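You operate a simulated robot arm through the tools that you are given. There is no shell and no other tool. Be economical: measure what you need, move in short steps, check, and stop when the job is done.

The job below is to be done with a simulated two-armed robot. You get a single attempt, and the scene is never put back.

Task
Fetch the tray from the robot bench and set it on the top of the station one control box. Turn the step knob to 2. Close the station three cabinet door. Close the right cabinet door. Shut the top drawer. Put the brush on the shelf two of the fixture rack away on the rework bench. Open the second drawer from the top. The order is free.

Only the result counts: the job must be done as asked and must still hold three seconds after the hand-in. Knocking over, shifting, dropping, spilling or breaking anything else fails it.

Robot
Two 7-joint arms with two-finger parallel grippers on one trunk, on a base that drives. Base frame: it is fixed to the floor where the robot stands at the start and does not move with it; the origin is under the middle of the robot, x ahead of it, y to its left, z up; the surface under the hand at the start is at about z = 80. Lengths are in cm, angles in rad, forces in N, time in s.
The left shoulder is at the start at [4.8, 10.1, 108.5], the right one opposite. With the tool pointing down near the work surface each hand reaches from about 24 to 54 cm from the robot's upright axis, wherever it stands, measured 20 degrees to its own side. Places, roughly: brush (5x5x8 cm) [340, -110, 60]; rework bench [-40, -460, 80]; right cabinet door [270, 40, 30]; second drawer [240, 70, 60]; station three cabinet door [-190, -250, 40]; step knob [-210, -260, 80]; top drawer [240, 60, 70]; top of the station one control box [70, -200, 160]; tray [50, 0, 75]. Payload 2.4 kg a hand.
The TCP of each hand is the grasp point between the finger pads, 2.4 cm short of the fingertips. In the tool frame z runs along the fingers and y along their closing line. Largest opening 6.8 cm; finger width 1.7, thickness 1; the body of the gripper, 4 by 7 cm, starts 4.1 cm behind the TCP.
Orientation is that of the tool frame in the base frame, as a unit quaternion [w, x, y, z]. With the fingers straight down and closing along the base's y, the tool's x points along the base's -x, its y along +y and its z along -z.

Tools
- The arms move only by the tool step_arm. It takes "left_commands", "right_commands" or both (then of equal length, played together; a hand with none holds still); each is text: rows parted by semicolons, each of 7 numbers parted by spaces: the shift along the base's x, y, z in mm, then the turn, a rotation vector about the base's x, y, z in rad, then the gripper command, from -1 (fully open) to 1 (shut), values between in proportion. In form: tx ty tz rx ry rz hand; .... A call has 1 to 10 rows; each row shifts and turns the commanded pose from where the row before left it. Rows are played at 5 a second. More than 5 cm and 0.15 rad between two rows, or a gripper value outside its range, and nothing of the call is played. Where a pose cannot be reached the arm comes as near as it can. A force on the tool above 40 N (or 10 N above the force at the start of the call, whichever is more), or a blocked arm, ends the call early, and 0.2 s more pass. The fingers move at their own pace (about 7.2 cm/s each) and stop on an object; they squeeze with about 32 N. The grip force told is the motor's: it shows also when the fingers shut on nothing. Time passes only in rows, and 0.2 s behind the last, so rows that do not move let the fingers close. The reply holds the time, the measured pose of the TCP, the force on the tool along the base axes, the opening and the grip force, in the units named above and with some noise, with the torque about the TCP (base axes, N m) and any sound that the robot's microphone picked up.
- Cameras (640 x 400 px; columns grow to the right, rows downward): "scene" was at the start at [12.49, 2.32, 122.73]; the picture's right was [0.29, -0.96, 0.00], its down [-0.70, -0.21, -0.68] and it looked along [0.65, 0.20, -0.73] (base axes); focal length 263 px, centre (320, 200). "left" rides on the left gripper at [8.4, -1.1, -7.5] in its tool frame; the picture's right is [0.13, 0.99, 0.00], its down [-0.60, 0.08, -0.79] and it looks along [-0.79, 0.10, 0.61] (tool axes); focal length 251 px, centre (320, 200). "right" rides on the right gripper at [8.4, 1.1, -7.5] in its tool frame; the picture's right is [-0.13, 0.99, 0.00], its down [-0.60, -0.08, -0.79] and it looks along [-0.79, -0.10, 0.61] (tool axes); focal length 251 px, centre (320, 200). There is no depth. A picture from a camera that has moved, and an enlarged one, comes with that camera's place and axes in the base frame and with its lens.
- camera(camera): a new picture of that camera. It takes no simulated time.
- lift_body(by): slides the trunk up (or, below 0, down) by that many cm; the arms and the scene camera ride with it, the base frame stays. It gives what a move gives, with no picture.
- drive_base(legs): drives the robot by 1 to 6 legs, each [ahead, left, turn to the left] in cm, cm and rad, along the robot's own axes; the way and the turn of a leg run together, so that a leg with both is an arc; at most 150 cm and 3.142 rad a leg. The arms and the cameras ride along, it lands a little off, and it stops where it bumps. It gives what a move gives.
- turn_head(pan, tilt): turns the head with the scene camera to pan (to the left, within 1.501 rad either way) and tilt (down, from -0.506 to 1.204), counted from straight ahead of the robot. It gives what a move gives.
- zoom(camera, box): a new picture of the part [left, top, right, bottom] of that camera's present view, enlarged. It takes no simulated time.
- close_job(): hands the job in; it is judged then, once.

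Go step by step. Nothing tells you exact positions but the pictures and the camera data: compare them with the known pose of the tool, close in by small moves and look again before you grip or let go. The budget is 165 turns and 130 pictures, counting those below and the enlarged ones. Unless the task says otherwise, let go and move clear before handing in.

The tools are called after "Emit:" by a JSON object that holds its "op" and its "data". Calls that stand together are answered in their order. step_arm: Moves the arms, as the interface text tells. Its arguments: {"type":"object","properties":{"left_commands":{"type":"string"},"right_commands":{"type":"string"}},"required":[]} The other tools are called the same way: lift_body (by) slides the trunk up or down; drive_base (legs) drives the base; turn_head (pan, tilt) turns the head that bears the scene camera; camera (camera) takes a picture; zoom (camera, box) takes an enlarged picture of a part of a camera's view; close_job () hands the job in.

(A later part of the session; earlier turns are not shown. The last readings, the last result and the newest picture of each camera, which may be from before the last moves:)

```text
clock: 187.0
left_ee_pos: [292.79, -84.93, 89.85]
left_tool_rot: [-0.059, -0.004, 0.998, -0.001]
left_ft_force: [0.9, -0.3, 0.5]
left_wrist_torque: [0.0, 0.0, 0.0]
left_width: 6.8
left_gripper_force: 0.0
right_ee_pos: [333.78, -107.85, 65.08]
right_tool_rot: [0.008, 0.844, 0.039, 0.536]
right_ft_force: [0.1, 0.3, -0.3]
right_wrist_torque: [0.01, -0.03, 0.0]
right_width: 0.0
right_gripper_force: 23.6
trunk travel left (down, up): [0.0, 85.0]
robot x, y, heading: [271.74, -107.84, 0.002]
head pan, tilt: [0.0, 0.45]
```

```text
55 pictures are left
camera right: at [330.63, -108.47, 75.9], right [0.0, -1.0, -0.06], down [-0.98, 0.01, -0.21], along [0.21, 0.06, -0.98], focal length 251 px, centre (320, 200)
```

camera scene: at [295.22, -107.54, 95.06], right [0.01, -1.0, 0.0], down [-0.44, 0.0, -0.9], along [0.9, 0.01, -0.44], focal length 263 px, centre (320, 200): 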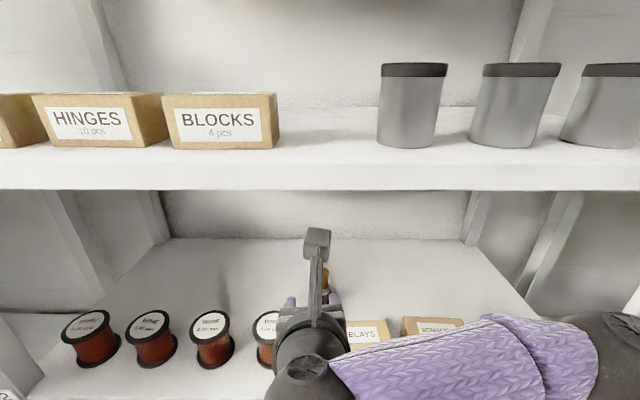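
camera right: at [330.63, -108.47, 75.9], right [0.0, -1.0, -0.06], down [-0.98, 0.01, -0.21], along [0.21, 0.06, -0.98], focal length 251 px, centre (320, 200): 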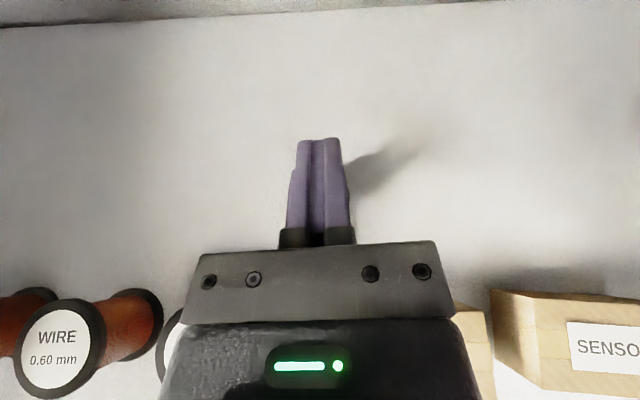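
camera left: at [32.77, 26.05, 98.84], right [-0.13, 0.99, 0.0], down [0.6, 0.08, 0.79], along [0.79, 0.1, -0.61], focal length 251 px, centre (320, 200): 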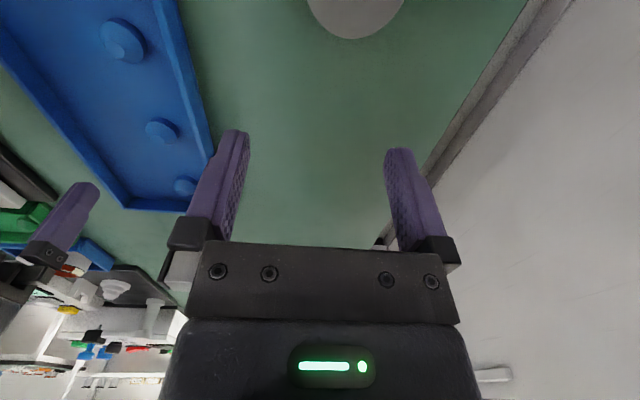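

The fingers closed just over the brush's top: it is a little lower and farther than judged. I open and look again.

Emit:
{"op": "step_arm", "data": {"right_commands": "-20 0 5 0 0 0 -0.3;-20 0 5 0 0 0 -0.3;0 0 0 0 0 0 -0.3"}}

Emit:
{"op": "camera", "data": {"camera": "right"}}

```text
clock: 187.8
left_ee_pos: [292.79, -84.95, 89.84]
left_tool_rot: [-0.06, -0.003, 0.998, -0.001]
left_ft_force: [-0.6, 0.0, 0.1]
left_wrist_torque: [-0.02, 0.03, 0.0]
left_width: 6.8
left_gripper_force: 0.0
right_ee_pos: [329.83, -107.75, 66.1]
right_tool_rot: [0.009, 0.844, 0.039, 0.535]
right_ft_force: [-0.8, 0.3, 0.0]
right_wrist_torque: [-0.01, 0.04, 0.02]
right_width: 4.39
right_gripper_force: 0.1
trunk travel left (down, up): [0.0, 85.0]
robot x, y, heading: [272.09, -107.65, 0.01]
head pan, tilt: [0.0, 0.45]
```

```text
54 pictures are left
camera right: at [326.7, -108.42, 76.93], right [0.0, -1.0, -0.06], down [-0.98, 0.01, -0.21], along [0.21, 0.06, -0.98], focal length 251 px, centre (320, 200)
```

right: 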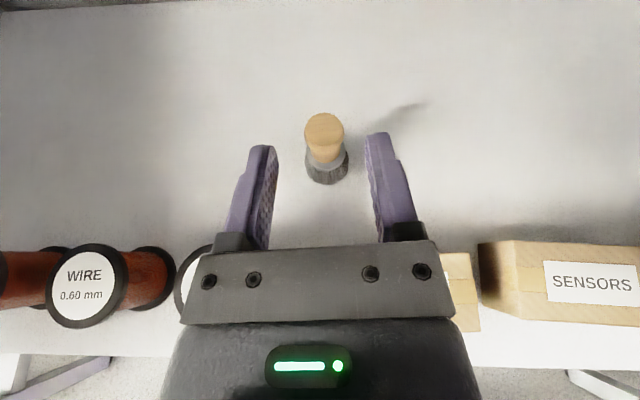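

Emit:
{"op": "step_arm", "data": {"right_commands": "25 0 -15 0 0 0 -0.3;25 0 -20 0 0 0 -0.3;0 2 -22 0 0 0 -0.3;0 0 -21 0 0 0 -0.3;0 0 0 0 0 0 -0.3"}}

Emit:
{"op": "camera", "data": {"camera": "right"}}

```text
clock: 189.0
left_ee_pos: [292.86, -84.92, 89.78]
left_tool_rot: [-0.059, -0.004, 0.998, -0.001]
left_ft_force: [0.3, -0.4, -0.5]
left_wrist_torque: [-0.04, -0.02, 0.01]
left_width: 6.8
left_gripper_force: 0.1
right_ee_pos: [334.79, -107.49, 58.4]
right_tool_rot: [0.009, 0.844, 0.039, 0.535]
right_ft_force: [0.1, 0.0, 0.3]
right_wrist_torque: [0.02, 0.01, 0.03]
right_width: 4.42
right_gripper_force: 0.1
trunk travel left (down, up): [0.0, 85.0]
robot x, y, heading: [271.94, -107.99, 0.008]
head pan, tilt: [0.0, 0.45]
```

```text
53 pictures are left
camera right: at [331.74, -108.17, 69.2], right [0.0, -1.0, -0.06], down [-0.98, 0.01, -0.21], along [0.21, 0.06, -0.98], focal length 251 px, centre (320, 200)
```

right: 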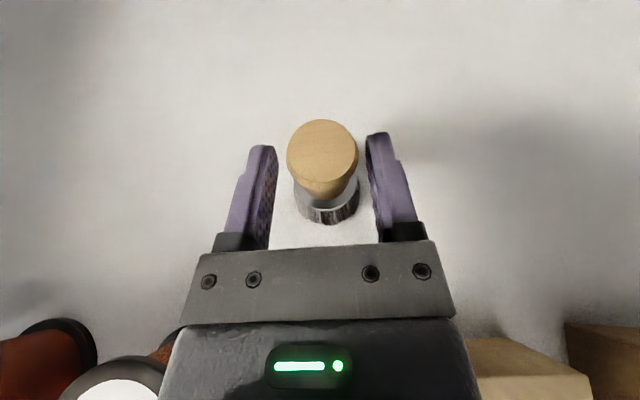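

Emit:
{"op": "step_arm", "data": {"right_commands": "4 -2 -4 0 0 0 -0.3;0 0 0 0 0 0 1;0 0 0 0 0 0 1;0 0 0 0 0 0 1"}}

```text
clock: 190.0
left_ee_pos: [292.87, -84.95, 89.83]
left_tool_rot: [-0.059, -0.003, 0.998, -0.001]
left_ft_force: [0.0, 0.3, 0.5]
left_wrist_torque: [0.02, 0.0, 0.0]
left_width: 6.81
left_gripper_force: 0.1
right_ee_pos: [335.28, -107.71, 58.06]
right_tool_rot: [0.009, 0.843, 0.039, 0.536]
right_ft_force: [-0.3, 0.4, -0.6]
right_wrist_torque: [-0.03, -0.01, -0.05]
right_width: 3.02
right_gripper_force: 32.5
trunk travel left (down, up): [0.0, 85.0]
robot x, y, heading: [271.98, -107.58, 0.006]
head pan, tilt: [0.0, 0.45]
```

Gripped (3.0 cm). I lift 9 cm and back out of the rack.

Emit:
{"op": "step_arm", "data": {"right_commands": "0 0 20 0 0 0 1;0 0 25 0 0 0 1;0 0 25 0 0 0 1;0 0 22 0 0 0 1;0 0 0 0 0 0 1"}}

Emit:
{"op": "camera", "data": {"camera": "right"}}

Emit:
{"op": "drive_base", "data": {"legs": [[-35, 0, 0]]}}

Emit:
{"op": "camera", "data": {"camera": "scene"}}

```text
clock: 191.2
left_ee_pos: [292.85, -84.98, 89.75]
left_tool_rot: [-0.06, -0.003, 0.998, -0.002]
left_ft_force: [0.0, -0.6, -0.4]
left_wrist_torque: [0.01, 0.0, 0.0]
left_width: 6.81
left_gripper_force: 0.0
right_ee_pos: [335.23, -107.72, 67.3]
right_tool_rot: [0.009, 0.843, 0.039, 0.537]
right_ft_force: [-0.6, 0.0, -0.7]
right_wrist_torque: [0.0, 0.0, 0.0]
right_width: 2.97
right_gripper_force: 31.9
trunk travel left (down, up): [0.0, 85.0]
robot x, y, heading: [272.16, -107.43, 0.007]
head pan, tilt: [0.0, 0.45]
```

```text
52 pictures are left
camera right: at [332.11, -108.37, 78.07], right [0.0, -1.0, -0.06], down [-0.98, 0.01, -0.21], along [0.21, 0.06, -0.98], focal length 251 px, centre (320, 200)
```

right: 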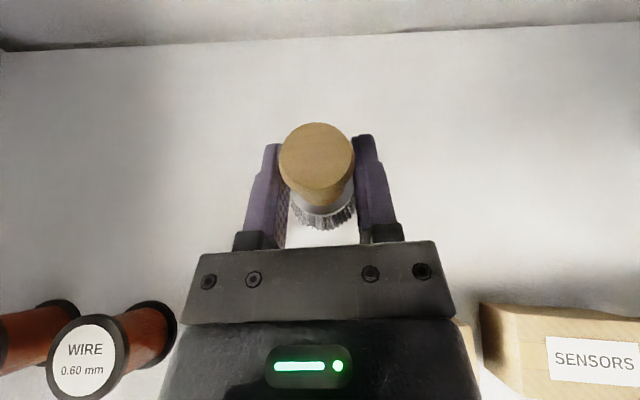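

```text
clock: 193.5
left_ee_pos: [257.13, -85.18, 89.85]
left_tool_rot: [-0.06, -0.006, 0.998, -0.001]
left_ft_force: [-0.5, 1.0, -0.7]
left_wrist_torque: [0.02, -0.01, 0.02]
left_width: 6.79
left_gripper_force: 0.0
right_ee_pos: [299.86, -107.69, 67.15]
right_tool_rot: [0.008, 0.843, 0.041, 0.536]
right_ft_force: [0.3, 0.0, -0.4]
right_wrist_torque: [-0.01, 0.02, -0.01]
right_width: 2.99
right_gripper_force: 32.1
trunk travel left (down, up): [0.0, 85.0]
robot x, y, heading: [236.86, -108.26, 0.008]
head pan, tilt: [0.0, 0.45]
```

```text
51 pictures are left
camera scene: at [259.78, -107.72, 95.05], right [0.01, -1.0, 0.0], down [-0.44, -0.01, -0.9], along [0.9, 0.01, -0.44], focal length 263 px, centre (320, 200)
```

scene: 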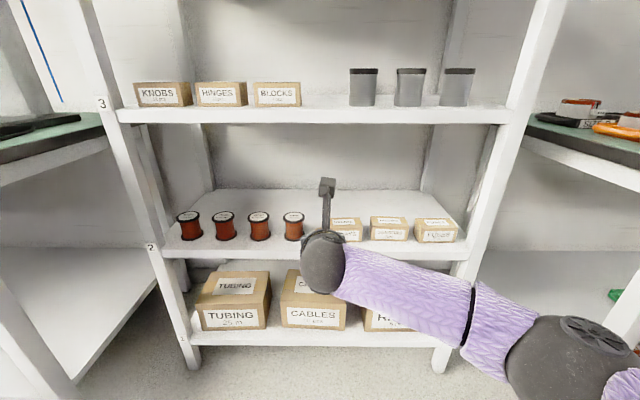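

The brush is out and nothing else moved. I raise the trunk for a view and turn to face the far side of the room to plan the way to the rework bench.

Emit:
{"op": "drive_base", "data": {"legs": [[-25, 0, 0], [0, 0, -1.57]]}}

Emit:
{"op": "lift_body", "data": {"by": 40}}

Emit:
{"op": "turn_head", "data": {"pan": 0, "tilt": 0.35}}

Emit:
{"op": "camera", "data": {"camera": "scene"}}

```text
clock: 199.2
left_ee_pos: [234.08, -128.99, 89.74]
left_tool_rot: [-0.043, 0.702, 0.709, 0.041]
left_ft_force: [0.1, -0.3, -0.3]
left_wrist_torque: [-0.02, 0.0, 0.02]
left_width: 6.84
left_gripper_force: 0.0
right_ee_pos: [211.57, -171.44, 67.3]
right_tool_rot: [0.384, 0.625, -0.568, 0.373]
right_ft_force: [0.4, -1.4, -0.4]
right_wrist_torque: [0.03, 0.03, -0.01]
right_width: 2.98
right_gripper_force: 31.9
trunk travel left (down, up): [0.0, 85.0]
robot x, y, heading: [211.48, -108.53, -1.559]
head pan, tilt: [0.0, 0.45]
```

```text
clock: 203.0
left_ee_pos: [234.2, -129.04, 129.87]
left_tool_rot: [-0.042, 0.702, 0.71, 0.042]
left_ft_force: [0.7, -0.1, 0.2]
left_wrist_torque: [0.01, -0.01, -0.01]
left_width: 6.79
left_gripper_force: 0.1
right_ee_pos: [211.64, -170.8, 109.59]
right_tool_rot: [0.397, 0.617, -0.56, 0.385]
right_ft_force: [0.1, 1.6, -1.2]
right_wrist_torque: [0.04, -0.01, 0.0]
right_width: 2.97
right_gripper_force: 31.9
trunk travel left (down, up): [-40.0, 45.0]
robot x, y, heading: [211.34, -108.31, -1.565]
head pan, tilt: [0.0, 0.45]
```

```text
clock: 203.7
left_ee_pos: [234.1, -128.98, 129.79]
left_tool_rot: [-0.042, 0.702, 0.709, 0.041]
left_ft_force: [-0.3, 0.5, 0.8]
left_wrist_torque: [0.03, 0.0, 0.01]
left_width: 6.79
left_gripper_force: 0.1
right_ee_pos: [211.66, -170.8, 109.8]
right_tool_rot: [0.397, 0.617, -0.56, 0.386]
right_ft_force: [-0.5, -0.1, 0.8]
right_wrist_torque: [-0.03, 0.0, -0.01]
right_width: 2.96
right_gripper_force: 31.8
trunk travel left (down, up): [-40.0, 45.0]
robot x, y, heading: [211.12, -108.34, -1.555]
head pan, tilt: [0.0, 0.351]
```

```text
50 pictures are left
camera scene: at [211.51, -120.78, 136.98], right [-1.0, -0.01, 0.0], down [0.0, 0.34, -0.94], along [0.01, -0.94, -0.34], focal length 263 px, centre (320, 200)
```

scene: 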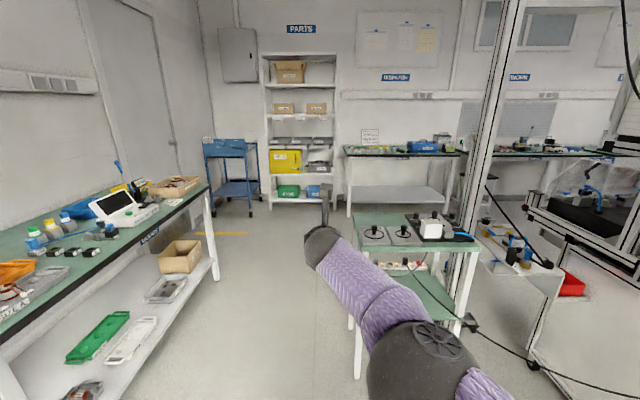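

The way is clear: down the aisle at x≈245, then west along y≈-345 to the rework bench on the far wall.

Emit:
{"op": "drive_base", "data": {"legs": [[0, 34, 0], [120, 0, -0.012], [117, 0, 0]]}}

Emit:
{"op": "turn_head", "data": {"pan": -0.7, "tilt": 0.35}}

Emit:
{"op": "camera", "data": {"camera": "scene"}}

```text
clock: 217.2
left_ee_pos: [265.73, -366.06, 129.84]
left_tool_rot: [-0.043, 0.709, 0.703, 0.041]
left_ft_force: [0.1, 0.2, 0.8]
left_wrist_torque: [0.04, 0.03, -0.01]
left_width: 6.79
left_gripper_force: 0.1
right_ee_pos: [242.36, -407.55, 109.65]
right_tool_rot: [0.4, 0.612, -0.565, 0.382]
right_ft_force: [0.7, 0.2, 0.1]
right_wrist_torque: [0.06, -0.01, 0.01]
right_width: 2.93
right_gripper_force: 31.8
trunk travel left (down, up): [-40.0, 45.0]
robot x, y, heading: [243.31, -345.09, -1.579]
head pan, tilt: [0.0, 0.351]
```

```text
clock: 218.2
left_ee_pos: [265.84, -366.04, 129.84]
left_tool_rot: [-0.042, 0.709, 0.702, 0.042]
left_ft_force: [-0.3, -0.2, 0.3]
left_wrist_torque: [0.02, 0.0, 0.0]
left_width: 6.8
left_gripper_force: 0.0
right_ee_pos: [242.32, -407.4, 109.66]
right_tool_rot: [0.401, 0.611, -0.566, 0.381]
right_ft_force: [0.5, -0.3, -0.2]
right_wrist_torque: [0.01, 0.02, 0.0]
right_width: 2.94
right_gripper_force: 31.6
trunk travel left (down, up): [-40.0, 45.0]
robot x, y, heading: [243.2, -345.04, -1.581]
head pan, tilt: [-0.7, 0.351]
```

```text
49 pictures are left
camera scene: at [237.4, -355.18, 136.98], right [-0.76, 0.65, 0.0], down [0.22, 0.26, -0.94], along [-0.61, -0.71, -0.34], focal length 263 px, centre (320, 200)
```

scene: 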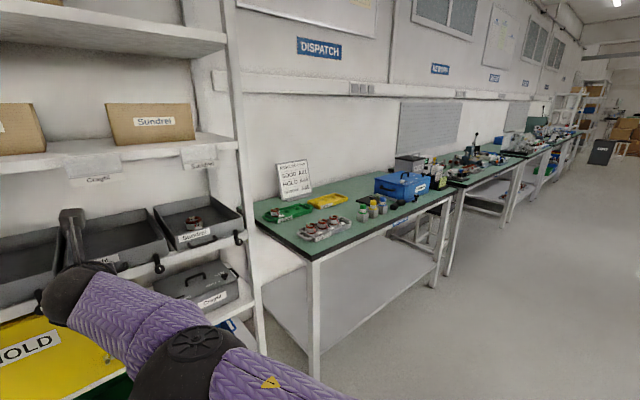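

Emit:
{"op": "drive_base", "data": {"legs": [[5, -140, 0.01], [0, -138, 0]]}}

Emit:
{"op": "turn_head", "data": {"pan": 0.1, "tilt": 0.55}}

Emit:
{"op": "camera", "data": {"camera": "scene"}}

```text
clock: 231.8
left_ee_pos: [-13.68, -376.05, 129.76]
left_tool_rot: [-0.043, 0.689, 0.723, 0.04]
left_ft_force: [0.3, -0.1, -0.5]
left_wrist_torque: [0.0, 0.0, 0.01]
left_width: 6.81
left_gripper_force: 0.0
right_ee_pos: [-34.72, -418.71, 109.59]
right_tool_rot: [0.389, 0.628, -0.548, 0.393]
right_ft_force: [0.4, 0.2, 0.2]
right_wrist_torque: [0.0, 0.01, -0.02]
right_width: 2.95
right_gripper_force: 32.1
trunk travel left (down, up): [-40.0, 45.0]
robot x, y, heading: [-37.22, -356.43, -1.523]
head pan, tilt: [-0.7, 0.351]
```

```text
clock: 232.9
left_ee_pos: [-13.58, -376.03, 129.85]
left_tool_rot: [-0.044, 0.688, 0.723, 0.04]
left_ft_force: [-1.2, -0.5, -0.6]
left_wrist_torque: [0.01, 0.01, 0.02]
left_width: 6.81
left_gripper_force: 0.0
right_ee_pos: [-34.68, -418.7, 109.68]
right_tool_rot: [0.39, 0.627, -0.547, 0.394]
right_ft_force: [0.0, 0.5, 0.1]
right_wrist_torque: [0.01, 0.01, -0.01]
right_width: 2.93
right_gripper_force: 31.7
trunk travel left (down, up): [-40.0, 45.0]
robot x, y, heading: [-37.38, -356.07, -1.524]
head pan, tilt: [0.099, 0.55]
```

```text
48 pictures are left
camera scene: at [-35.75, -368.33, 135.16], right [-0.99, -0.14, 0.0], down [-0.08, 0.52, -0.85], along [0.12, -0.84, -0.52], focal length 263 px, centre (320, 200)
```

scene: 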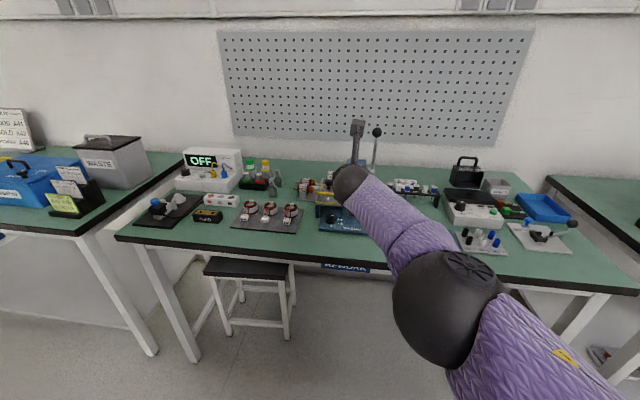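

Emit:
{"op": "zoom", "data": {"camera": "scene", "box": [110, 120, 370, 280]}}

Emit:
{"op": "zoom", "data": {"camera": "scene", "box": [370, 140, 630, 300]}}

```text
2.46 times, centred on (240, 200) of scene
camera zoom: at [-35.75, -368.33, 135.16], right [-0.99, -0.14, 0.0], down [-0.08, 0.52, -0.85], along [0.12, -0.84, -0.52], focal length 648 px, centre (517, 200)
```

zoom: 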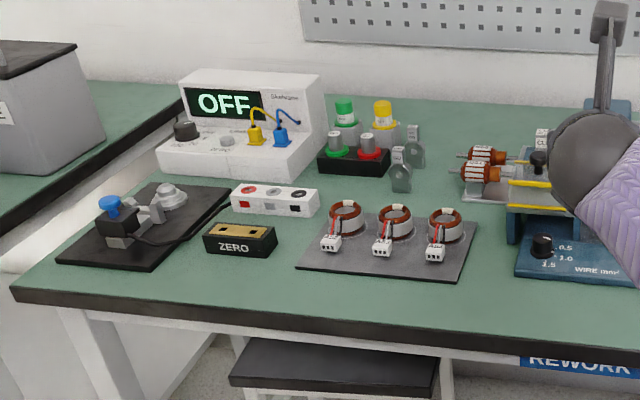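

```text
2.46 times, centred on (500, 220) of scene
camera zoom: at [-35.75, -368.33, 135.16], right [-0.99, -0.14, 0.0], down [-0.08, 0.52, -0.85], along [0.12, -0.84, -0.52], focal length 648 px, centre (-123, 151)
```

zoom: 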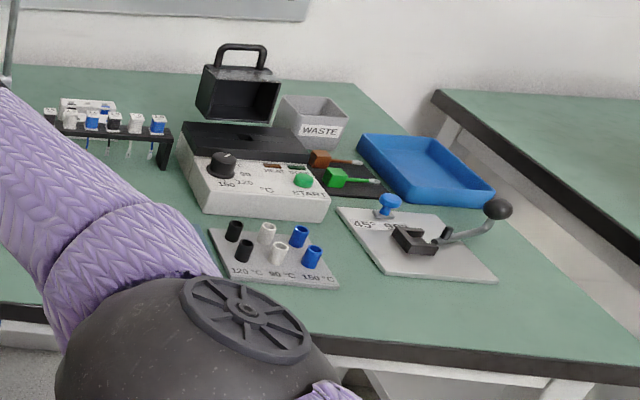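

Emit:
{"op": "drive_base", "data": {"legs": [[0, -20, -0.045]]}}

Emit:
{"op": "turn_head", "data": {"pan": 0.0, "tilt": 0.7}}

Emit:
{"op": "camera", "data": {"camera": "scene"}}

Emit:
{"op": "camera", "data": {"camera": "right"}}

```text
clock: 234.6
left_ee_pos: [-34.87, -377.49, 129.85]
left_tool_rot: [-0.043, 0.705, 0.707, 0.041]
left_ft_force: [-1.1, -0.1, -0.3]
left_wrist_torque: [0.0, -0.01, 0.01]
left_width: 6.82
left_gripper_force: 0.0
right_ee_pos: [-57.87, -419.25, 109.62]
right_tool_rot: [0.398, 0.615, -0.562, 0.384]
right_ft_force: [-0.3, -0.7, -0.7]
right_wrist_torque: [-0.01, 0.02, 0.01]
right_width: 2.92
right_gripper_force: 32.6
trunk travel left (down, up): [-40.0, 45.0]
robot x, y, heading: [-57.25, -356.52, -1.568]
head pan, tilt: [0.099, 0.55]
```

```text
clock: 235.3
left_ee_pos: [-34.69, -377.65, 129.67]
left_tool_rot: [-0.042, 0.705, 0.707, 0.042]
left_ft_force: [0.5, 0.6, 0.4]
left_wrist_torque: [-0.02, 0.04, -0.01]
left_width: 6.79
left_gripper_force: 0.0
right_ee_pos: [-57.76, -419.32, 109.78]
right_tool_rot: [0.398, 0.615, -0.561, 0.384]
right_ft_force: [0.3, 0.0, 0.1]
right_wrist_torque: [-0.02, -0.02, -0.03]
right_width: 2.93
right_gripper_force: 32.2
trunk travel left (down, up): [-40.0, 45.0]
robot x, y, heading: [-57.39, -356.9, -1.568]
head pan, tilt: [0.0, 0.7]
```

```text
45 pictures are left
camera scene: at [-57.39, -368.45, 133.85], right [-1.0, 0.0, 0.0], down [0.0, 0.64, -0.77], along [0.0, -0.77, -0.64], focal length 263 px, centre (320, 200)
```

scene: 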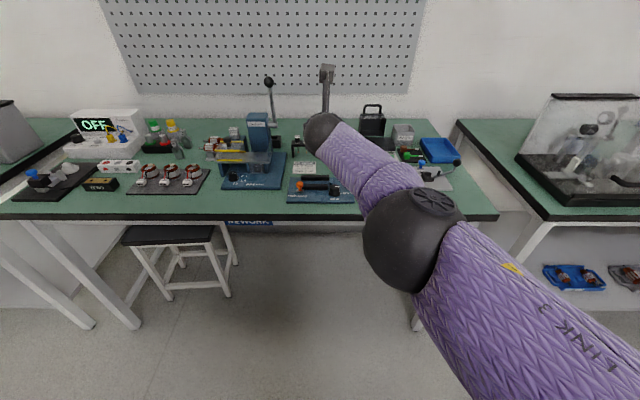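

```text
44 pictures are left
camera right: at [-58.27, -415.61, 120.34], right [-1.0, 0.0, -0.06], down [0.01, 0.97, -0.25], along [0.06, -0.25, -0.97], focal length 251 px, centre (320, 200)
```

right: 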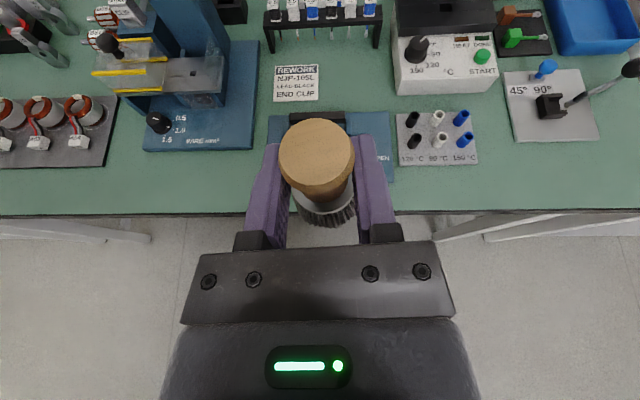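

The hand camera shows a free strip along the front of the bench before the blue crimp base, about x=-33, y=-430. I move over it and lower the trunk.

Emit:
{"op": "drive_base", "data": {"legs": [[0, 25, 0], [10.5, 0, 0]]}}

Emit:
{"op": "lift_body", "data": {"by": -15}}

Emit:
{"op": "camera", "data": {"camera": "right"}}

Emit:
{"op": "camera", "data": {"camera": "scene"}}

```text
clock: 237.8
left_ee_pos: [-9.71, -387.97, 129.75]
left_tool_rot: [-0.042, 0.706, 0.706, 0.041]
left_ft_force: [-0.3, -0.9, 0.1]
left_wrist_torque: [0.05, -0.04, 0.0]
left_width: 6.8
left_gripper_force: 0.0
right_ee_pos: [-32.64, -429.54, 109.61]
right_tool_rot: [0.398, 0.615, -0.562, 0.383]
right_ft_force: [-0.2, -0.4, -0.4]
right_wrist_torque: [0.01, 0.02, 0.03]
right_width: 2.94
right_gripper_force: 32.1
trunk travel left (down, up): [-40.0, 45.0]
robot x, y, heading: [-32.09, -366.98, -1.57]
head pan, tilt: [0.0, 0.7]
```

```text
clock: 239.6
left_ee_pos: [-9.71, -387.8, 114.83]
left_tool_rot: [-0.043, 0.705, 0.706, 0.041]
left_ft_force: [0.4, -0.2, 0.8]
left_wrist_torque: [0.01, -0.02, 0.01]
left_width: 6.78
left_gripper_force: 0.1
right_ee_pos: [-32.72, -430.47, 90.68]
right_tool_rot: [0.377, 0.628, -0.576, 0.363]
right_ft_force: [0.6, 0.7, -0.1]
right_wrist_torque: [-0.02, 0.0, 0.01]
right_width: 2.95
right_gripper_force: 32.7
trunk travel left (down, up): [-25.0, 60.0]
robot x, y, heading: [-32.27, -366.98, -1.565]
head pan, tilt: [0.0, 0.7]
```

```text
43 pictures are left
camera right: at [-33.28, -427.57, 101.35], right [-1.0, 0.01, -0.06], down [0.02, 0.98, -0.18], along [0.06, -0.18, -0.98], focal length 251 px, centre (320, 200)
```

right: 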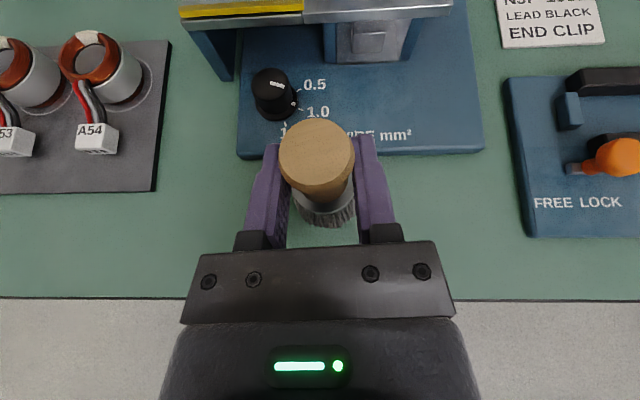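

```text
42 pictures are left
camera scene: at [-32.3, -381.39, 118.69], right [-1.0, 0.0, 0.0], down [0.0, 0.64, -0.76], along [0.0, -0.76, -0.64], focal length 263 px, centre (320, 200)
```

scene: 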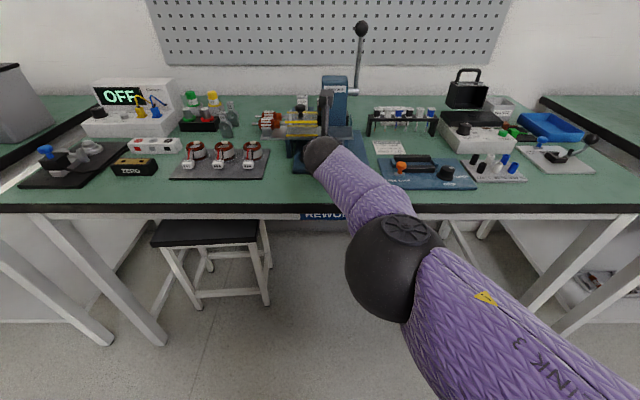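

Emit:
{"op": "step_arm", "data": {"right_commands": "0 10 -10 -0.03 0 0 1;0 0 -10 0 0 0 1;0 0 -10 0 0 0 1;0 0 -4 0 0 0 1;0 0 -4 0 0 0 1;0 0 0 0 0 0 1"}}

Emit:
{"op": "camera", "data": {"camera": "right"}}

```text
clock: 241.0
left_ee_pos: [-9.66, -387.67, 114.89]
left_tool_rot: [-0.042, 0.706, 0.706, 0.04]
left_ft_force: [0.1, -0.2, 0.6]
left_wrist_torque: [-0.02, 0.02, 0.0]
left_width: 6.81
left_gripper_force: 0.1
right_ee_pos: [-32.83, -430.31, 87.9]
right_tool_rot: [0.389, 0.62, -0.57, 0.374]
right_ft_force: [-3.3, -5.6, 18.6]
right_wrist_torque: [-0.44, -0.16, -0.13]
right_width: 2.95
right_gripper_force: 31.7
right hand out of reach, approached as far as the arm can: row 1
trunk travel left (down, up): [-25.0, 60.0]
robot x, y, heading: [-32.49, -366.71, -1.569]
head pan, tilt: [0.0, 0.7]
```

```text
41 pictures are left
camera right: at [-33.4, -427.06, 98.62], right [-1.0, 0.01, -0.06], down [0.02, 0.98, -0.22], along [0.06, -0.22, -0.97], focal length 251 px, centre (320, 200)
```

right: 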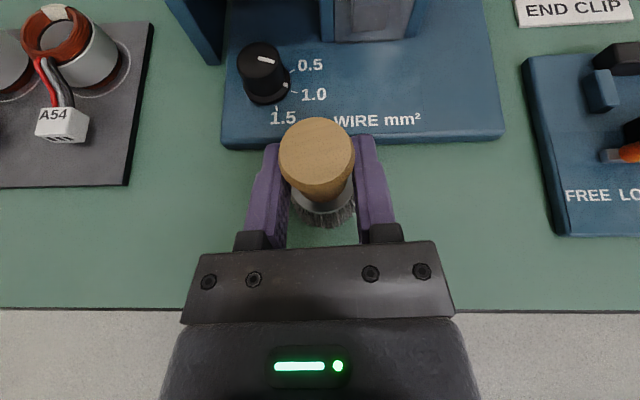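

Contact is close to the blue base plate. I raise 1.5 cm, back off 2 cm, and lower again.

Emit:
{"op": "step_arm", "data": {"right_commands": "0 0 15 0 0 0 1;0 0 0 0 0 0 1"}}

Emit:
{"op": "drive_base", "data": {"legs": [[-2.3, 0, 0]]}}

Emit:
{"op": "step_arm", "data": {"right_commands": "0 0 -6 0 0 0 1;0 0 -3 0 0 0 1;0 0 -3 0 0 0 1;0 0 -3 0 0 0 1;0 0 0 0 0 0 1"}}

Emit:
{"op": "camera", "data": {"camera": "right"}}

```text
clock: 241.6
left_ee_pos: [-9.71, -387.76, 114.78]
left_tool_rot: [-0.043, 0.705, 0.706, 0.041]
left_ft_force: [-0.5, -0.1, 0.3]
left_wrist_torque: [-0.04, 0.01, 0.0]
left_width: 6.81
left_gripper_force: 0.1
right_ee_pos: [-32.49, -430.44, 89.03]
right_tool_rot: [0.388, 0.621, -0.572, 0.37]
right_ft_force: [-0.4, 0.2, 0.5]
right_wrist_torque: [0.03, -0.01, 0.01]
right_width: 2.92
right_gripper_force: 31.9
trunk travel left (down, up): [-25.0, 60.0]
robot x, y, heading: [-32.12, -367.19, -1.571]
head pan, tilt: [0.0, 0.7]
```

```text
clock: 242.4
left_ee_pos: [-9.74, -385.35, 114.82]
left_tool_rot: [-0.043, 0.705, 0.707, 0.041]
left_ft_force: [-0.6, 0.1, 0.1]
left_wrist_torque: [0.0, -0.02, 0.03]
left_width: 6.79
left_gripper_force: 0.1
right_ee_pos: [-32.44, -428.01, 89.12]
right_tool_rot: [0.387, 0.622, -0.571, 0.371]
right_ft_force: [0.5, -0.2, -0.8]
right_wrist_torque: [-0.02, 0.02, -0.01]
right_width: 2.93
right_gripper_force: 32.0
trunk travel left (down, up): [-25.0, 60.0]
robot x, y, heading: [-32.33, -364.84, -1.579]
head pan, tilt: [0.0, 0.7]
```

```text
clock: 243.6
left_ee_pos: [-9.64, -385.38, 114.81]
left_tool_rot: [-0.042, 0.706, 0.705, 0.04]
left_ft_force: [-0.5, 0.9, 0.4]
left_wrist_torque: [0.03, -0.01, 0.02]
left_width: 6.82
left_gripper_force: 0.1
right_ee_pos: [-32.7, -428.01, 87.73]
right_tool_rot: [0.387, 0.622, -0.57, 0.373]
right_ft_force: [-1.2, -5.2, 16.8]
right_wrist_torque: [-0.42, -0.24, -0.1]
right_width: 2.92
right_gripper_force: 32.2
trunk travel left (down, up): [-25.0, 60.0]
robot x, y, heading: [-32.7, -364.8, -1.578]
head pan, tilt: [0.0, 0.7]
```

```text
40 pictures are left
camera right: at [-33.23, -424.76, 98.58], right [-1.0, 0.01, -0.06], down [0.02, 0.98, -0.22], along [0.06, -0.22, -0.97], focal length 251 px, centre (320, 200)
```

right: 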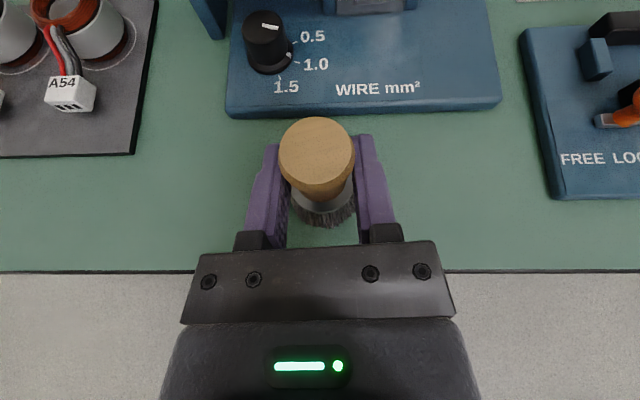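

Same contact height – it stands on the bench surface with margin all round. I ease up, open and withdraw along the tool axis.

Emit:
{"op": "step_arm", "data": {"right_commands": "0 0 2 0 0 0 1;0 0 0 0 0 0 0.1;0 0 0 0 0 0 -0.5;0 0 0 0 0 0 -0.5;0 0 0 0 0 0 -0.5;0 20 10 0 0 0 -0.5;0 30 15 0 0 0 -0.5;0 30 15 0 0 0 -0.5;0 30 15 0 0 0 -0.5"}}

Emit:
{"op": "camera", "data": {"camera": "right"}}

```text
clock: 245.6
left_ee_pos: [-9.7, -385.45, 114.75]
left_tool_rot: [-0.042, 0.706, 0.706, 0.042]
left_ft_force: [0.6, 0.0, 0.2]
left_wrist_torque: [0.0, 0.04, 0.01]
left_width: 6.8
left_gripper_force: 0.2
right_ee_pos: [-32.47, -417.21, 93.35]
right_tool_rot: [0.388, 0.621, -0.571, 0.371]
right_ft_force: [-0.7, -0.1, -0.7]
right_wrist_torque: [0.0, -0.01, 0.01]
right_width: 5.1
right_gripper_force: 0.1
trunk travel left (down, up): [-25.0, 60.0]
robot x, y, heading: [-32.06, -364.65, -1.566]
head pan, tilt: [0.0, 0.7]
```

```text
39 pictures are left
camera right: at [-33.22, -413.96, 104.19], right [-1.0, 0.01, -0.06], down [0.02, 0.98, -0.21], along [0.06, -0.21, -0.97], focal length 251 px, centre (320, 200)
```

right: 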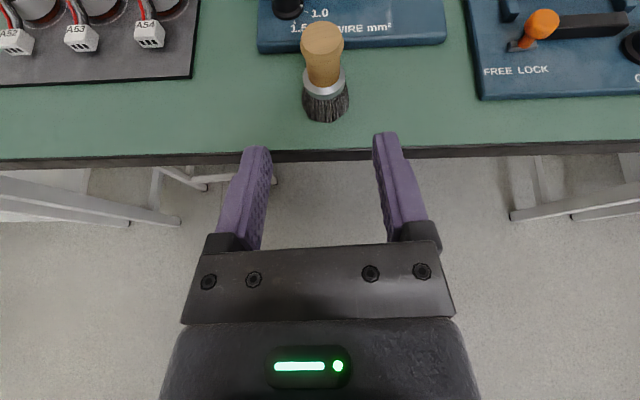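

The brush stands on the bench. I back off and turn toward station three to look.

Emit:
{"op": "drive_base", "data": {"legs": [[-15, 0, 0], [0, 0, -1.57]]}}

Emit:
{"op": "turn_head", "data": {"pan": -0.5, "tilt": 0.35}}

Emit:
{"op": "camera", "data": {"camera": "scene"}}

```text
clock: 250.8
left_ee_pos: [-53.31, -371.98, 114.8]
left_tool_rot: [0.0, 0.998, -0.005, 0.059]
left_ft_force: [-0.6, -0.1, -0.1]
left_wrist_torque: [-0.02, 0.03, 0.0]
left_width: 6.8
left_gripper_force: 0.2
right_ee_pos: [-84.78, -348.81, 93.23]
right_tool_rot: [-0.536, -0.032, 0.844, 0.014]
right_ft_force: [-0.3, 0.0, 0.4]
right_wrist_torque: [0.0, -0.05, 0.02]
right_width: 5.12
right_gripper_force: 0.1
trunk travel left (down, up): [-25.0, 60.0]
robot x, y, heading: [-32.43, -349.65, 3.133]
head pan, tilt: [0.0, 0.7]
```

```text
clock: 251.8
left_ee_pos: [-53.26, -371.89, 114.8]
left_tool_rot: [0.0, 0.998, -0.004, 0.059]
left_ft_force: [0.3, -0.2, -0.3]
left_wrist_torque: [0.02, -0.03, 0.01]
left_width: 6.81
left_gripper_force: 0.0
right_ee_pos: [-84.76, -348.77, 93.37]
right_tool_rot: [-0.536, -0.033, 0.843, 0.013]
right_ft_force: [0.2, -0.6, -0.6]
right_wrist_torque: [-0.02, 0.0, 0.05]
right_width: 5.1
right_gripper_force: 0.0
trunk travel left (down, up): [-25.0, 60.0]
robot x, y, heading: [-32.54, -349.45, 3.134]
head pan, tilt: [-0.499, 0.351]
```

```text
38 pictures are left
camera scene: at [-46.42, -344.95, 121.81], right [0.49, 0.87, 0.0], down [0.3, -0.17, -0.94], along [-0.82, 0.46, -0.34], focal length 263 px, centre (320, 200)
```

scene: 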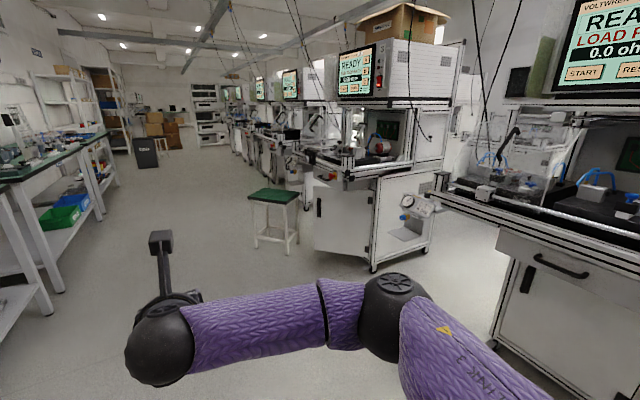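

Emit:
{"op": "zoom", "data": {"camera": "scene", "box": [230, 100, 450, 280]}}

```text
2.22 times, centred on (340, 190) of scene
camera zoom: at [-46.42, -344.95, 121.81], right [0.49, 0.87, 0.0], down [0.3, -0.17, -0.94], along [-0.82, 0.46, -0.34], focal length 585 px, centre (276, 222)
```

zoom: 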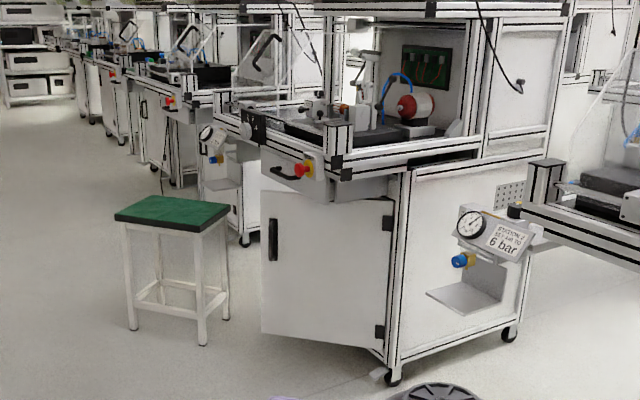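

Station three's door is hinged on its right (x≈-184, y≈-225) and stands ~43° open toward me; a stool stands left of it. I drive round to face it.

Emit:
{"op": "drive_base", "data": {"legs": [[120, 0, 0], [49, 0, 0], [0, 0, -1.565]]}}

Emit:
{"op": "lift_body", "data": {"by": -25}}

Emit:
{"op": "turn_head", "data": {"pan": 0, "tilt": 0.45}}

Emit:
{"op": "camera", "data": {"camera": "scene"}}

```text
clock: 264.1
left_ee_pos: [-226.34, -328.88, 114.83]
left_tool_rot: [0.04, 0.721, -0.69, 0.044]
left_ft_force: [0.7, 0.4, -0.4]
left_wrist_torque: [-0.01, 0.0, -0.01]
left_width: 6.83
left_gripper_force: 0.0
right_ee_pos: [-204.87, -296.21, 93.37]
right_tool_rot: [-0.379, 0.557, 0.634, 0.379]
right_ft_force: [0.2, -0.3, -0.3]
right_wrist_torque: [-0.01, -0.01, 0.01]
right_width: 5.09
right_gripper_force: 0.1
trunk travel left (down, up): [-25.0, 60.0]
robot x, y, heading: [-202.86, -348.7, 1.611]
head pan, tilt: [-0.499, 0.351]
```

```text
clock: 266.7
left_ee_pos: [-226.34, -328.87, 89.78]
left_tool_rot: [0.039, 0.721, -0.691, 0.043]
left_ft_force: [0.0, 0.5, 0.1]
left_wrist_torque: [-0.02, -0.01, -0.04]
left_width: 6.78
left_gripper_force: 0.1
right_ee_pos: [-204.78, -296.25, 68.39]
right_tool_rot: [-0.379, 0.557, 0.634, 0.379]
right_ft_force: [-0.4, -0.4, -0.6]
right_wrist_torque: [-0.04, 0.01, 0.04]
right_width: 5.08
right_gripper_force: 0.0
trunk travel left (down, up): [0.0, 85.0]
robot x, y, heading: [-202.9, -348.46, 1.614]
head pan, tilt: [-0.499, 0.351]
```

```text
clock: 267.6
left_ee_pos: [-226.41, -328.81, 89.73]
left_tool_rot: [0.04, 0.721, -0.69, 0.044]
left_ft_force: [-0.7, 0.1, 0.4]
left_wrist_torque: [0.03, -0.05, -0.01]
left_width: 6.81
left_gripper_force: 0.0
right_ee_pos: [-204.86, -296.17, 68.34]
right_tool_rot: [-0.379, 0.558, 0.634, 0.379]
right_ft_force: [-0.2, -0.6, 0.6]
right_wrist_torque: [0.0, 0.02, 0.0]
right_width: 5.12
right_gripper_force: 0.1
trunk travel left (down, up): [0.0, 85.0]
robot x, y, heading: [-202.94, -348.69, 1.606]
head pan, tilt: [0.0, 0.45]
```

```text
36 pictures are left
camera scene: at [-203.86, -325.6, 95.06], right [1.0, 0.04, 0.0], down [0.02, -0.43, -0.9], along [-0.04, 0.9, -0.44], focal length 263 px, centre (320, 200)
```

scene: 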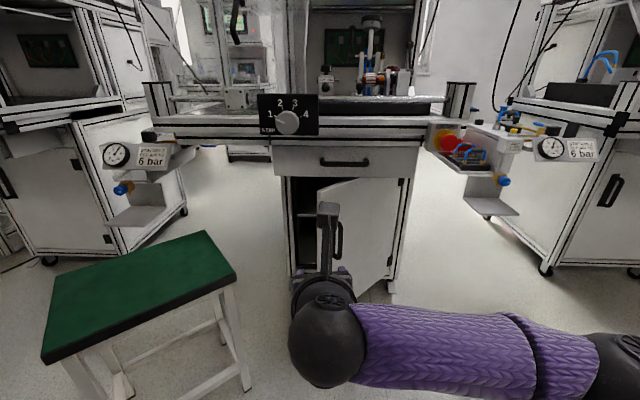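

Emit:
{"op": "zoom", "data": {"camera": "scene", "box": [240, 80, 440, 310]}}

```text
1.74 times, centred on (340, 195) of scene
camera zoom: at [-203.86, -325.6, 95.06], right [1.0, 0.04, 0.0], down [0.02, -0.43, -0.9], along [-0.04, 0.9, -0.44], focal length 458 px, centre (285, 209)
```

zoom: 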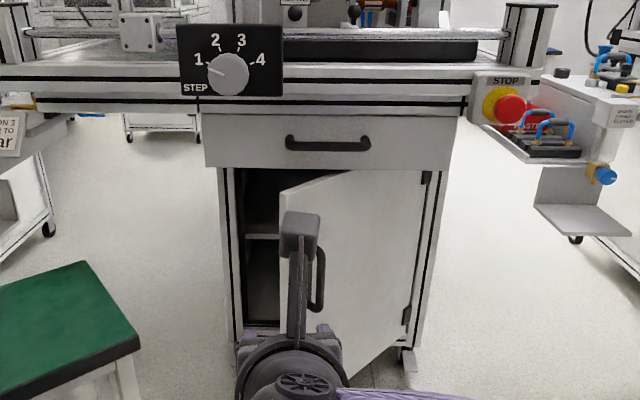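

The door (z 8–56) is open ~25°, hinge at x≈-176; the step knob reads 1 and sits on the panel's front. I lower the closed fist to z≈46 and check.

Emit:
{"op": "step_arm", "data": {"right_commands": "5 0 -40 0 0 0 1;5 0 -40 0 0 0 1;5 0 -40 0 0 0 1;5 0 -40 0 0 0 1;0 0 -40 0 0 0 1;0 0 -25 0 0 0 1"}}

Emit:
{"op": "drive_base", "data": {"legs": [[0, -3, -0.036]]}}

Emit:
{"op": "camera", "data": {"camera": "scene"}}

```text
clock: 269.0
left_ee_pos: [-226.38, -328.83, 89.85]
left_tool_rot: [0.04, 0.721, -0.69, 0.044]
left_ft_force: [0.0, -0.3, -1.0]
left_wrist_torque: [0.02, 0.02, 0.0]
left_width: 6.79
left_gripper_force: 0.0
right_ee_pos: [-205.71, -295.96, 47.77]
right_tool_rot: [-0.377, 0.559, 0.634, 0.379]
right_ft_force: [-0.3, -0.9, -0.3]
right_wrist_torque: [-0.01, 0.0, 0.02]
right_width: 0.0
right_gripper_force: 23.8
right hand out of reach, approached as far as the arm can: row 5, 6
trunk travel left (down, up): [0.0, 85.0]
robot x, y, heading: [-203.18, -348.88, 1.615]
head pan, tilt: [0.0, 0.45]
```

```text
clock: 269.9
left_ee_pos: [-222.56, -327.84, 89.77]
left_tool_rot: [0.041, 0.708, -0.704, 0.043]
left_ft_force: [-0.6, 0.3, -0.2]
left_wrist_torque: [-0.03, 0.05, -0.02]
left_width: 6.83
left_gripper_force: 0.0
right_ee_pos: [-200.6, -295.94, 47.71]
right_tool_rot: [-0.369, 0.571, 0.624, 0.386]
right_ft_force: [0.0, -0.8, 0.1]
right_wrist_torque: [0.01, 0.04, 0.02]
right_width: 0.02
right_gripper_force: 23.5
trunk travel left (down, up): [0.0, 85.0]
robot x, y, heading: [-199.78, -348.66, 1.577]
head pan, tilt: [0.0, 0.45]
```

```text
34 pictures are left
camera scene: at [-200.0, -325.51, 95.06], right [1.0, 0.01, 0.0], down [0.0, -0.44, -0.9], along [-0.01, 0.9, -0.44], focal length 263 px, centre (320, 200)
```

scene: 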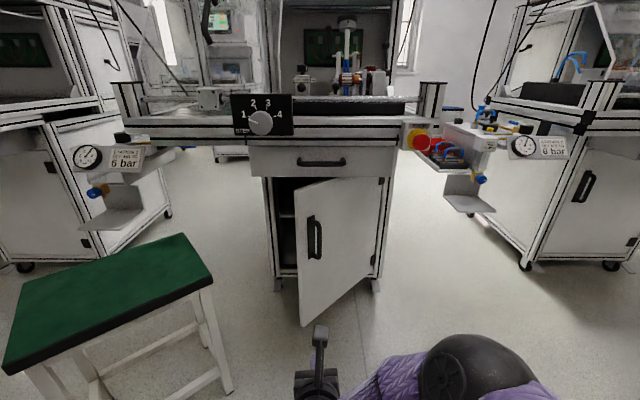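

Emit:
{"op": "step_arm", "data": {"left_commands": "0 -15 40 0 0 0 -1;0 -15 40 0 0 0 -1;0 -15 40 0 0 0 -1;0 0 40 0 0 0 -1;0 0 40 0 0 0 -1"}}

Emit:
{"op": "drive_base", "data": {"legs": [[42, -3.5, 0]]}}

Emit:
{"op": "camera", "data": {"camera": "scene"}}

```text
clock: 271.1
left_ee_pos: [-218.68, -326.26, 91.51]
left_tool_rot: [0.04, 0.709, -0.703, 0.043]
left_ft_force: [-0.3, -0.2, 0.8]
left_wrist_torque: [0.0, -0.01, -0.02]
left_width: 6.78
left_gripper_force: 0.1
left hand out of reach, approached as far as the arm can: row 1, 2, 3, 4, 5
right_ee_pos: [-200.73, -295.84, 47.82]
right_tool_rot: [-0.37, 0.57, 0.624, 0.386]
right_ft_force: [0.2, -0.3, 0.1]
right_wrist_torque: [0.0, 0.0, 0.01]
right_width: 0.0
right_gripper_force: 24.2
trunk travel left (down, up): [0.0, 85.0]
robot x, y, heading: [-199.82, -348.71, 1.579]
head pan, tilt: [0.0, 0.45]
```

```text
clock: 273.6
left_ee_pos: [-215.77, -284.85, 91.39]
left_tool_rot: [0.04, 0.71, -0.702, 0.043]
left_ft_force: [-0.3, 0.0, 0.0]
left_wrist_torque: [-0.02, -0.03, 0.0]
left_width: 6.8
left_gripper_force: 0.2
right_ee_pos: [-197.88, -254.34, 47.88]
right_tool_rot: [-0.371, 0.568, 0.626, 0.385]
right_ft_force: [0.2, -0.1, 0.1]
right_wrist_torque: [0.01, -0.02, 0.0]
right_width: 0.01
right_gripper_force: 23.1
trunk travel left (down, up): [0.0, 85.0]
robot x, y, heading: [-196.63, -307.22, 1.586]
head pan, tilt: [0.0, 0.45]
```

```text
33 pictures are left
camera scene: at [-196.97, -284.03, 95.06], right [1.0, 0.01, 0.0], down [0.01, -0.44, -0.9], along [-0.01, 0.9, -0.44], focal length 263 px, centre (320, 200)
```

scene: 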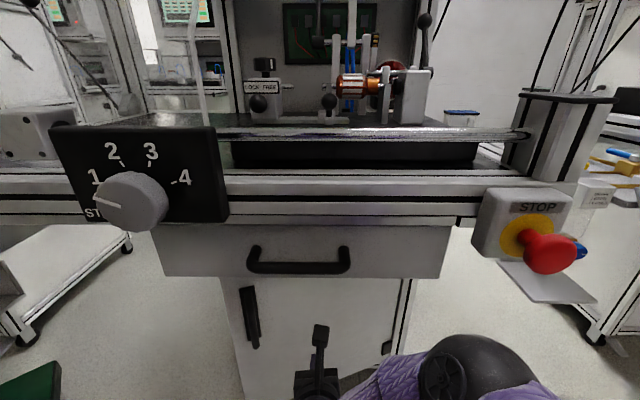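

Emit:
{"op": "step_arm", "data": {"right_commands": "0 25 0 0 0 0 1;0 25 0 0 0 0 1;0 25 0 0 0 0 1;0 25 0 0 0 0 1"}}

Emit:
{"op": "drive_base", "data": {"legs": [[10, 0, -0.015]]}}

Emit:
{"op": "step_arm", "data": {"right_commands": "0 15 0 0 0 0 1;0 15 0 0 0 0 1;0 10 0 0 0 0 1"}}

Emit:
{"op": "camera", "data": {"camera": "right"}}

```text
clock: 274.6
left_ee_pos: [-215.71, -284.84, 91.56]
left_tool_rot: [0.04, 0.71, -0.702, 0.042]
left_ft_force: [0.6, 0.1, -0.1]
left_wrist_torque: [0.04, -0.01, 0.02]
left_width: 6.8
left_gripper_force: 0.2
right_ee_pos: [-197.96, -244.52, 47.72]
right_tool_rot: [-0.37, 0.569, 0.626, 0.383]
right_ft_force: [-0.3, -0.2, -0.1]
right_wrist_torque: [-0.02, 0.02, -0.04]
right_width: 0.0
right_gripper_force: 23.4
trunk travel left (down, up): [0.0, 85.0]
robot x, y, heading: [-196.84, -307.32, 1.583]
head pan, tilt: [0.0, 0.45]
```

```text
clock: 275.8
left_ee_pos: [-215.57, -274.47, 91.5]
left_tool_rot: [-0.041, -0.705, 0.707, -0.043]
left_ft_force: [-0.2, 0.2, -0.6]
left_wrist_torque: [-0.01, 0.01, -0.01]
left_width: 6.77
left_gripper_force: 0.0
right_ee_pos: [-197.06, -234.29, 47.75]
right_tool_rot: [-0.367, 0.574, 0.62, 0.388]
right_ft_force: [0.5, -0.7, 0.3]
right_wrist_torque: [0.04, 0.0, 0.02]
right_width: 0.0
right_gripper_force: 23.7
trunk travel left (down, up): [0.0, 85.0]
robot x, y, heading: [-196.94, -296.85, 1.57]
head pan, tilt: [0.0, 0.45]
```

```text
clock: 276.5
left_ee_pos: [-215.51, -274.59, 91.55]
left_tool_rot: [-0.039, -0.705, 0.707, -0.042]
left_ft_force: [-0.5, 0.1, 0.4]
left_wrist_torque: [0.0, 0.02, -0.01]
left_width: 6.8
left_gripper_force: 0.0
right_ee_pos: [-196.58, -233.93, 48.12]
right_tool_rot: [-0.367, 0.574, 0.625, 0.382]
right_ft_force: [2.2, -8.8, 2.8]
right_wrist_torque: [0.03, -0.04, -0.07]
right_width: 0.01
right_gripper_force: 23.4
right hand out of reach, approached as far as the arm can: row 1, 2, 3
trunk travel left (down, up): [0.0, 85.0]
robot x, y, heading: [-196.87, -297.38, 1.57]
head pan, tilt: [0.0, 0.45]
stopped in row 3 (right hand): the force on the tool passed its limit at 50 N (the readings are from after the stop); the commanded pose is now the measured one
```

```text
32 pictures are left
camera right: at [-195.94, -236.91, 58.98], right [1.0, 0.0, -0.06], down [-0.02, -0.98, -0.2], along [-0.06, 0.2, -0.98], focal length 251 px, centre (320, 200)
```

right: 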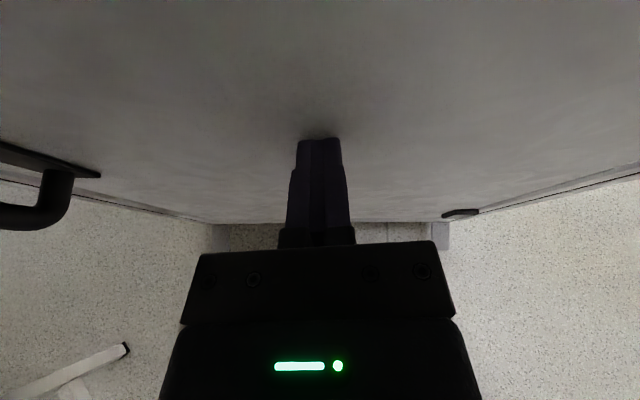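

The fist meets a hard stop and the door looks parallel to the front. I back off and verify, also looking at the knob.

Emit:
{"op": "drive_base", "data": {"legs": [[-35, 0, 0]]}}

Emit:
{"op": "camera", "data": {"camera": "scene"}}

Emit:
{"op": "zoom", "data": {"camera": "scene", "box": [180, 80, 340, 180]}}

```text
clock: 278.8
left_ee_pos: [-215.54, -309.34, 91.45]
left_tool_rot: [-0.04, -0.705, 0.706, -0.042]
left_ft_force: [-0.7, 0.2, -0.1]
left_wrist_torque: [0.0, 0.0, -0.01]
left_width: 6.78
left_gripper_force: 0.0
right_ee_pos: [-196.74, -268.66, 48.11]
right_tool_rot: [-0.368, 0.573, 0.626, 0.381]
right_ft_force: [-0.5, 0.0, 0.0]
right_wrist_torque: [0.0, 0.03, 0.0]
right_width: 0.0
right_gripper_force: 24.0
trunk travel left (down, up): [0.0, 85.0]
robot x, y, heading: [-197.06, -331.85, 1.568]
head pan, tilt: [0.0, 0.45]
```

```text
31 pictures are left
camera scene: at [-196.78, -308.77, 95.05], right [1.0, 0.0, 0.0], down [0.0, -0.44, -0.9], along [0.0, 0.9, -0.44], focal length 263 px, centre (320, 200)
```

scene: 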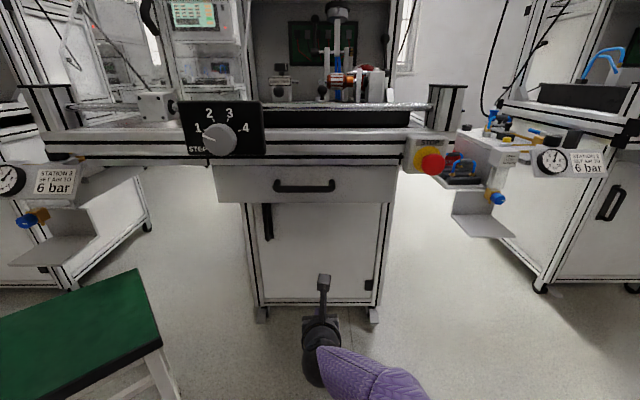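

```text
4.00 times, centred on (260, 130) of scene
camera zoom: at [-196.78, -308.77, 95.05], right [1.0, 0.0, 0.0], down [0.0, -0.44, -0.9], along [0.0, 0.9, -0.44], focal length 1054 px, centre (560, 480)
```

zoom: 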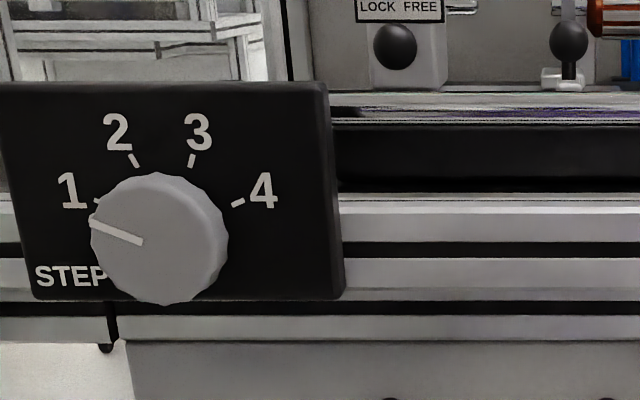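

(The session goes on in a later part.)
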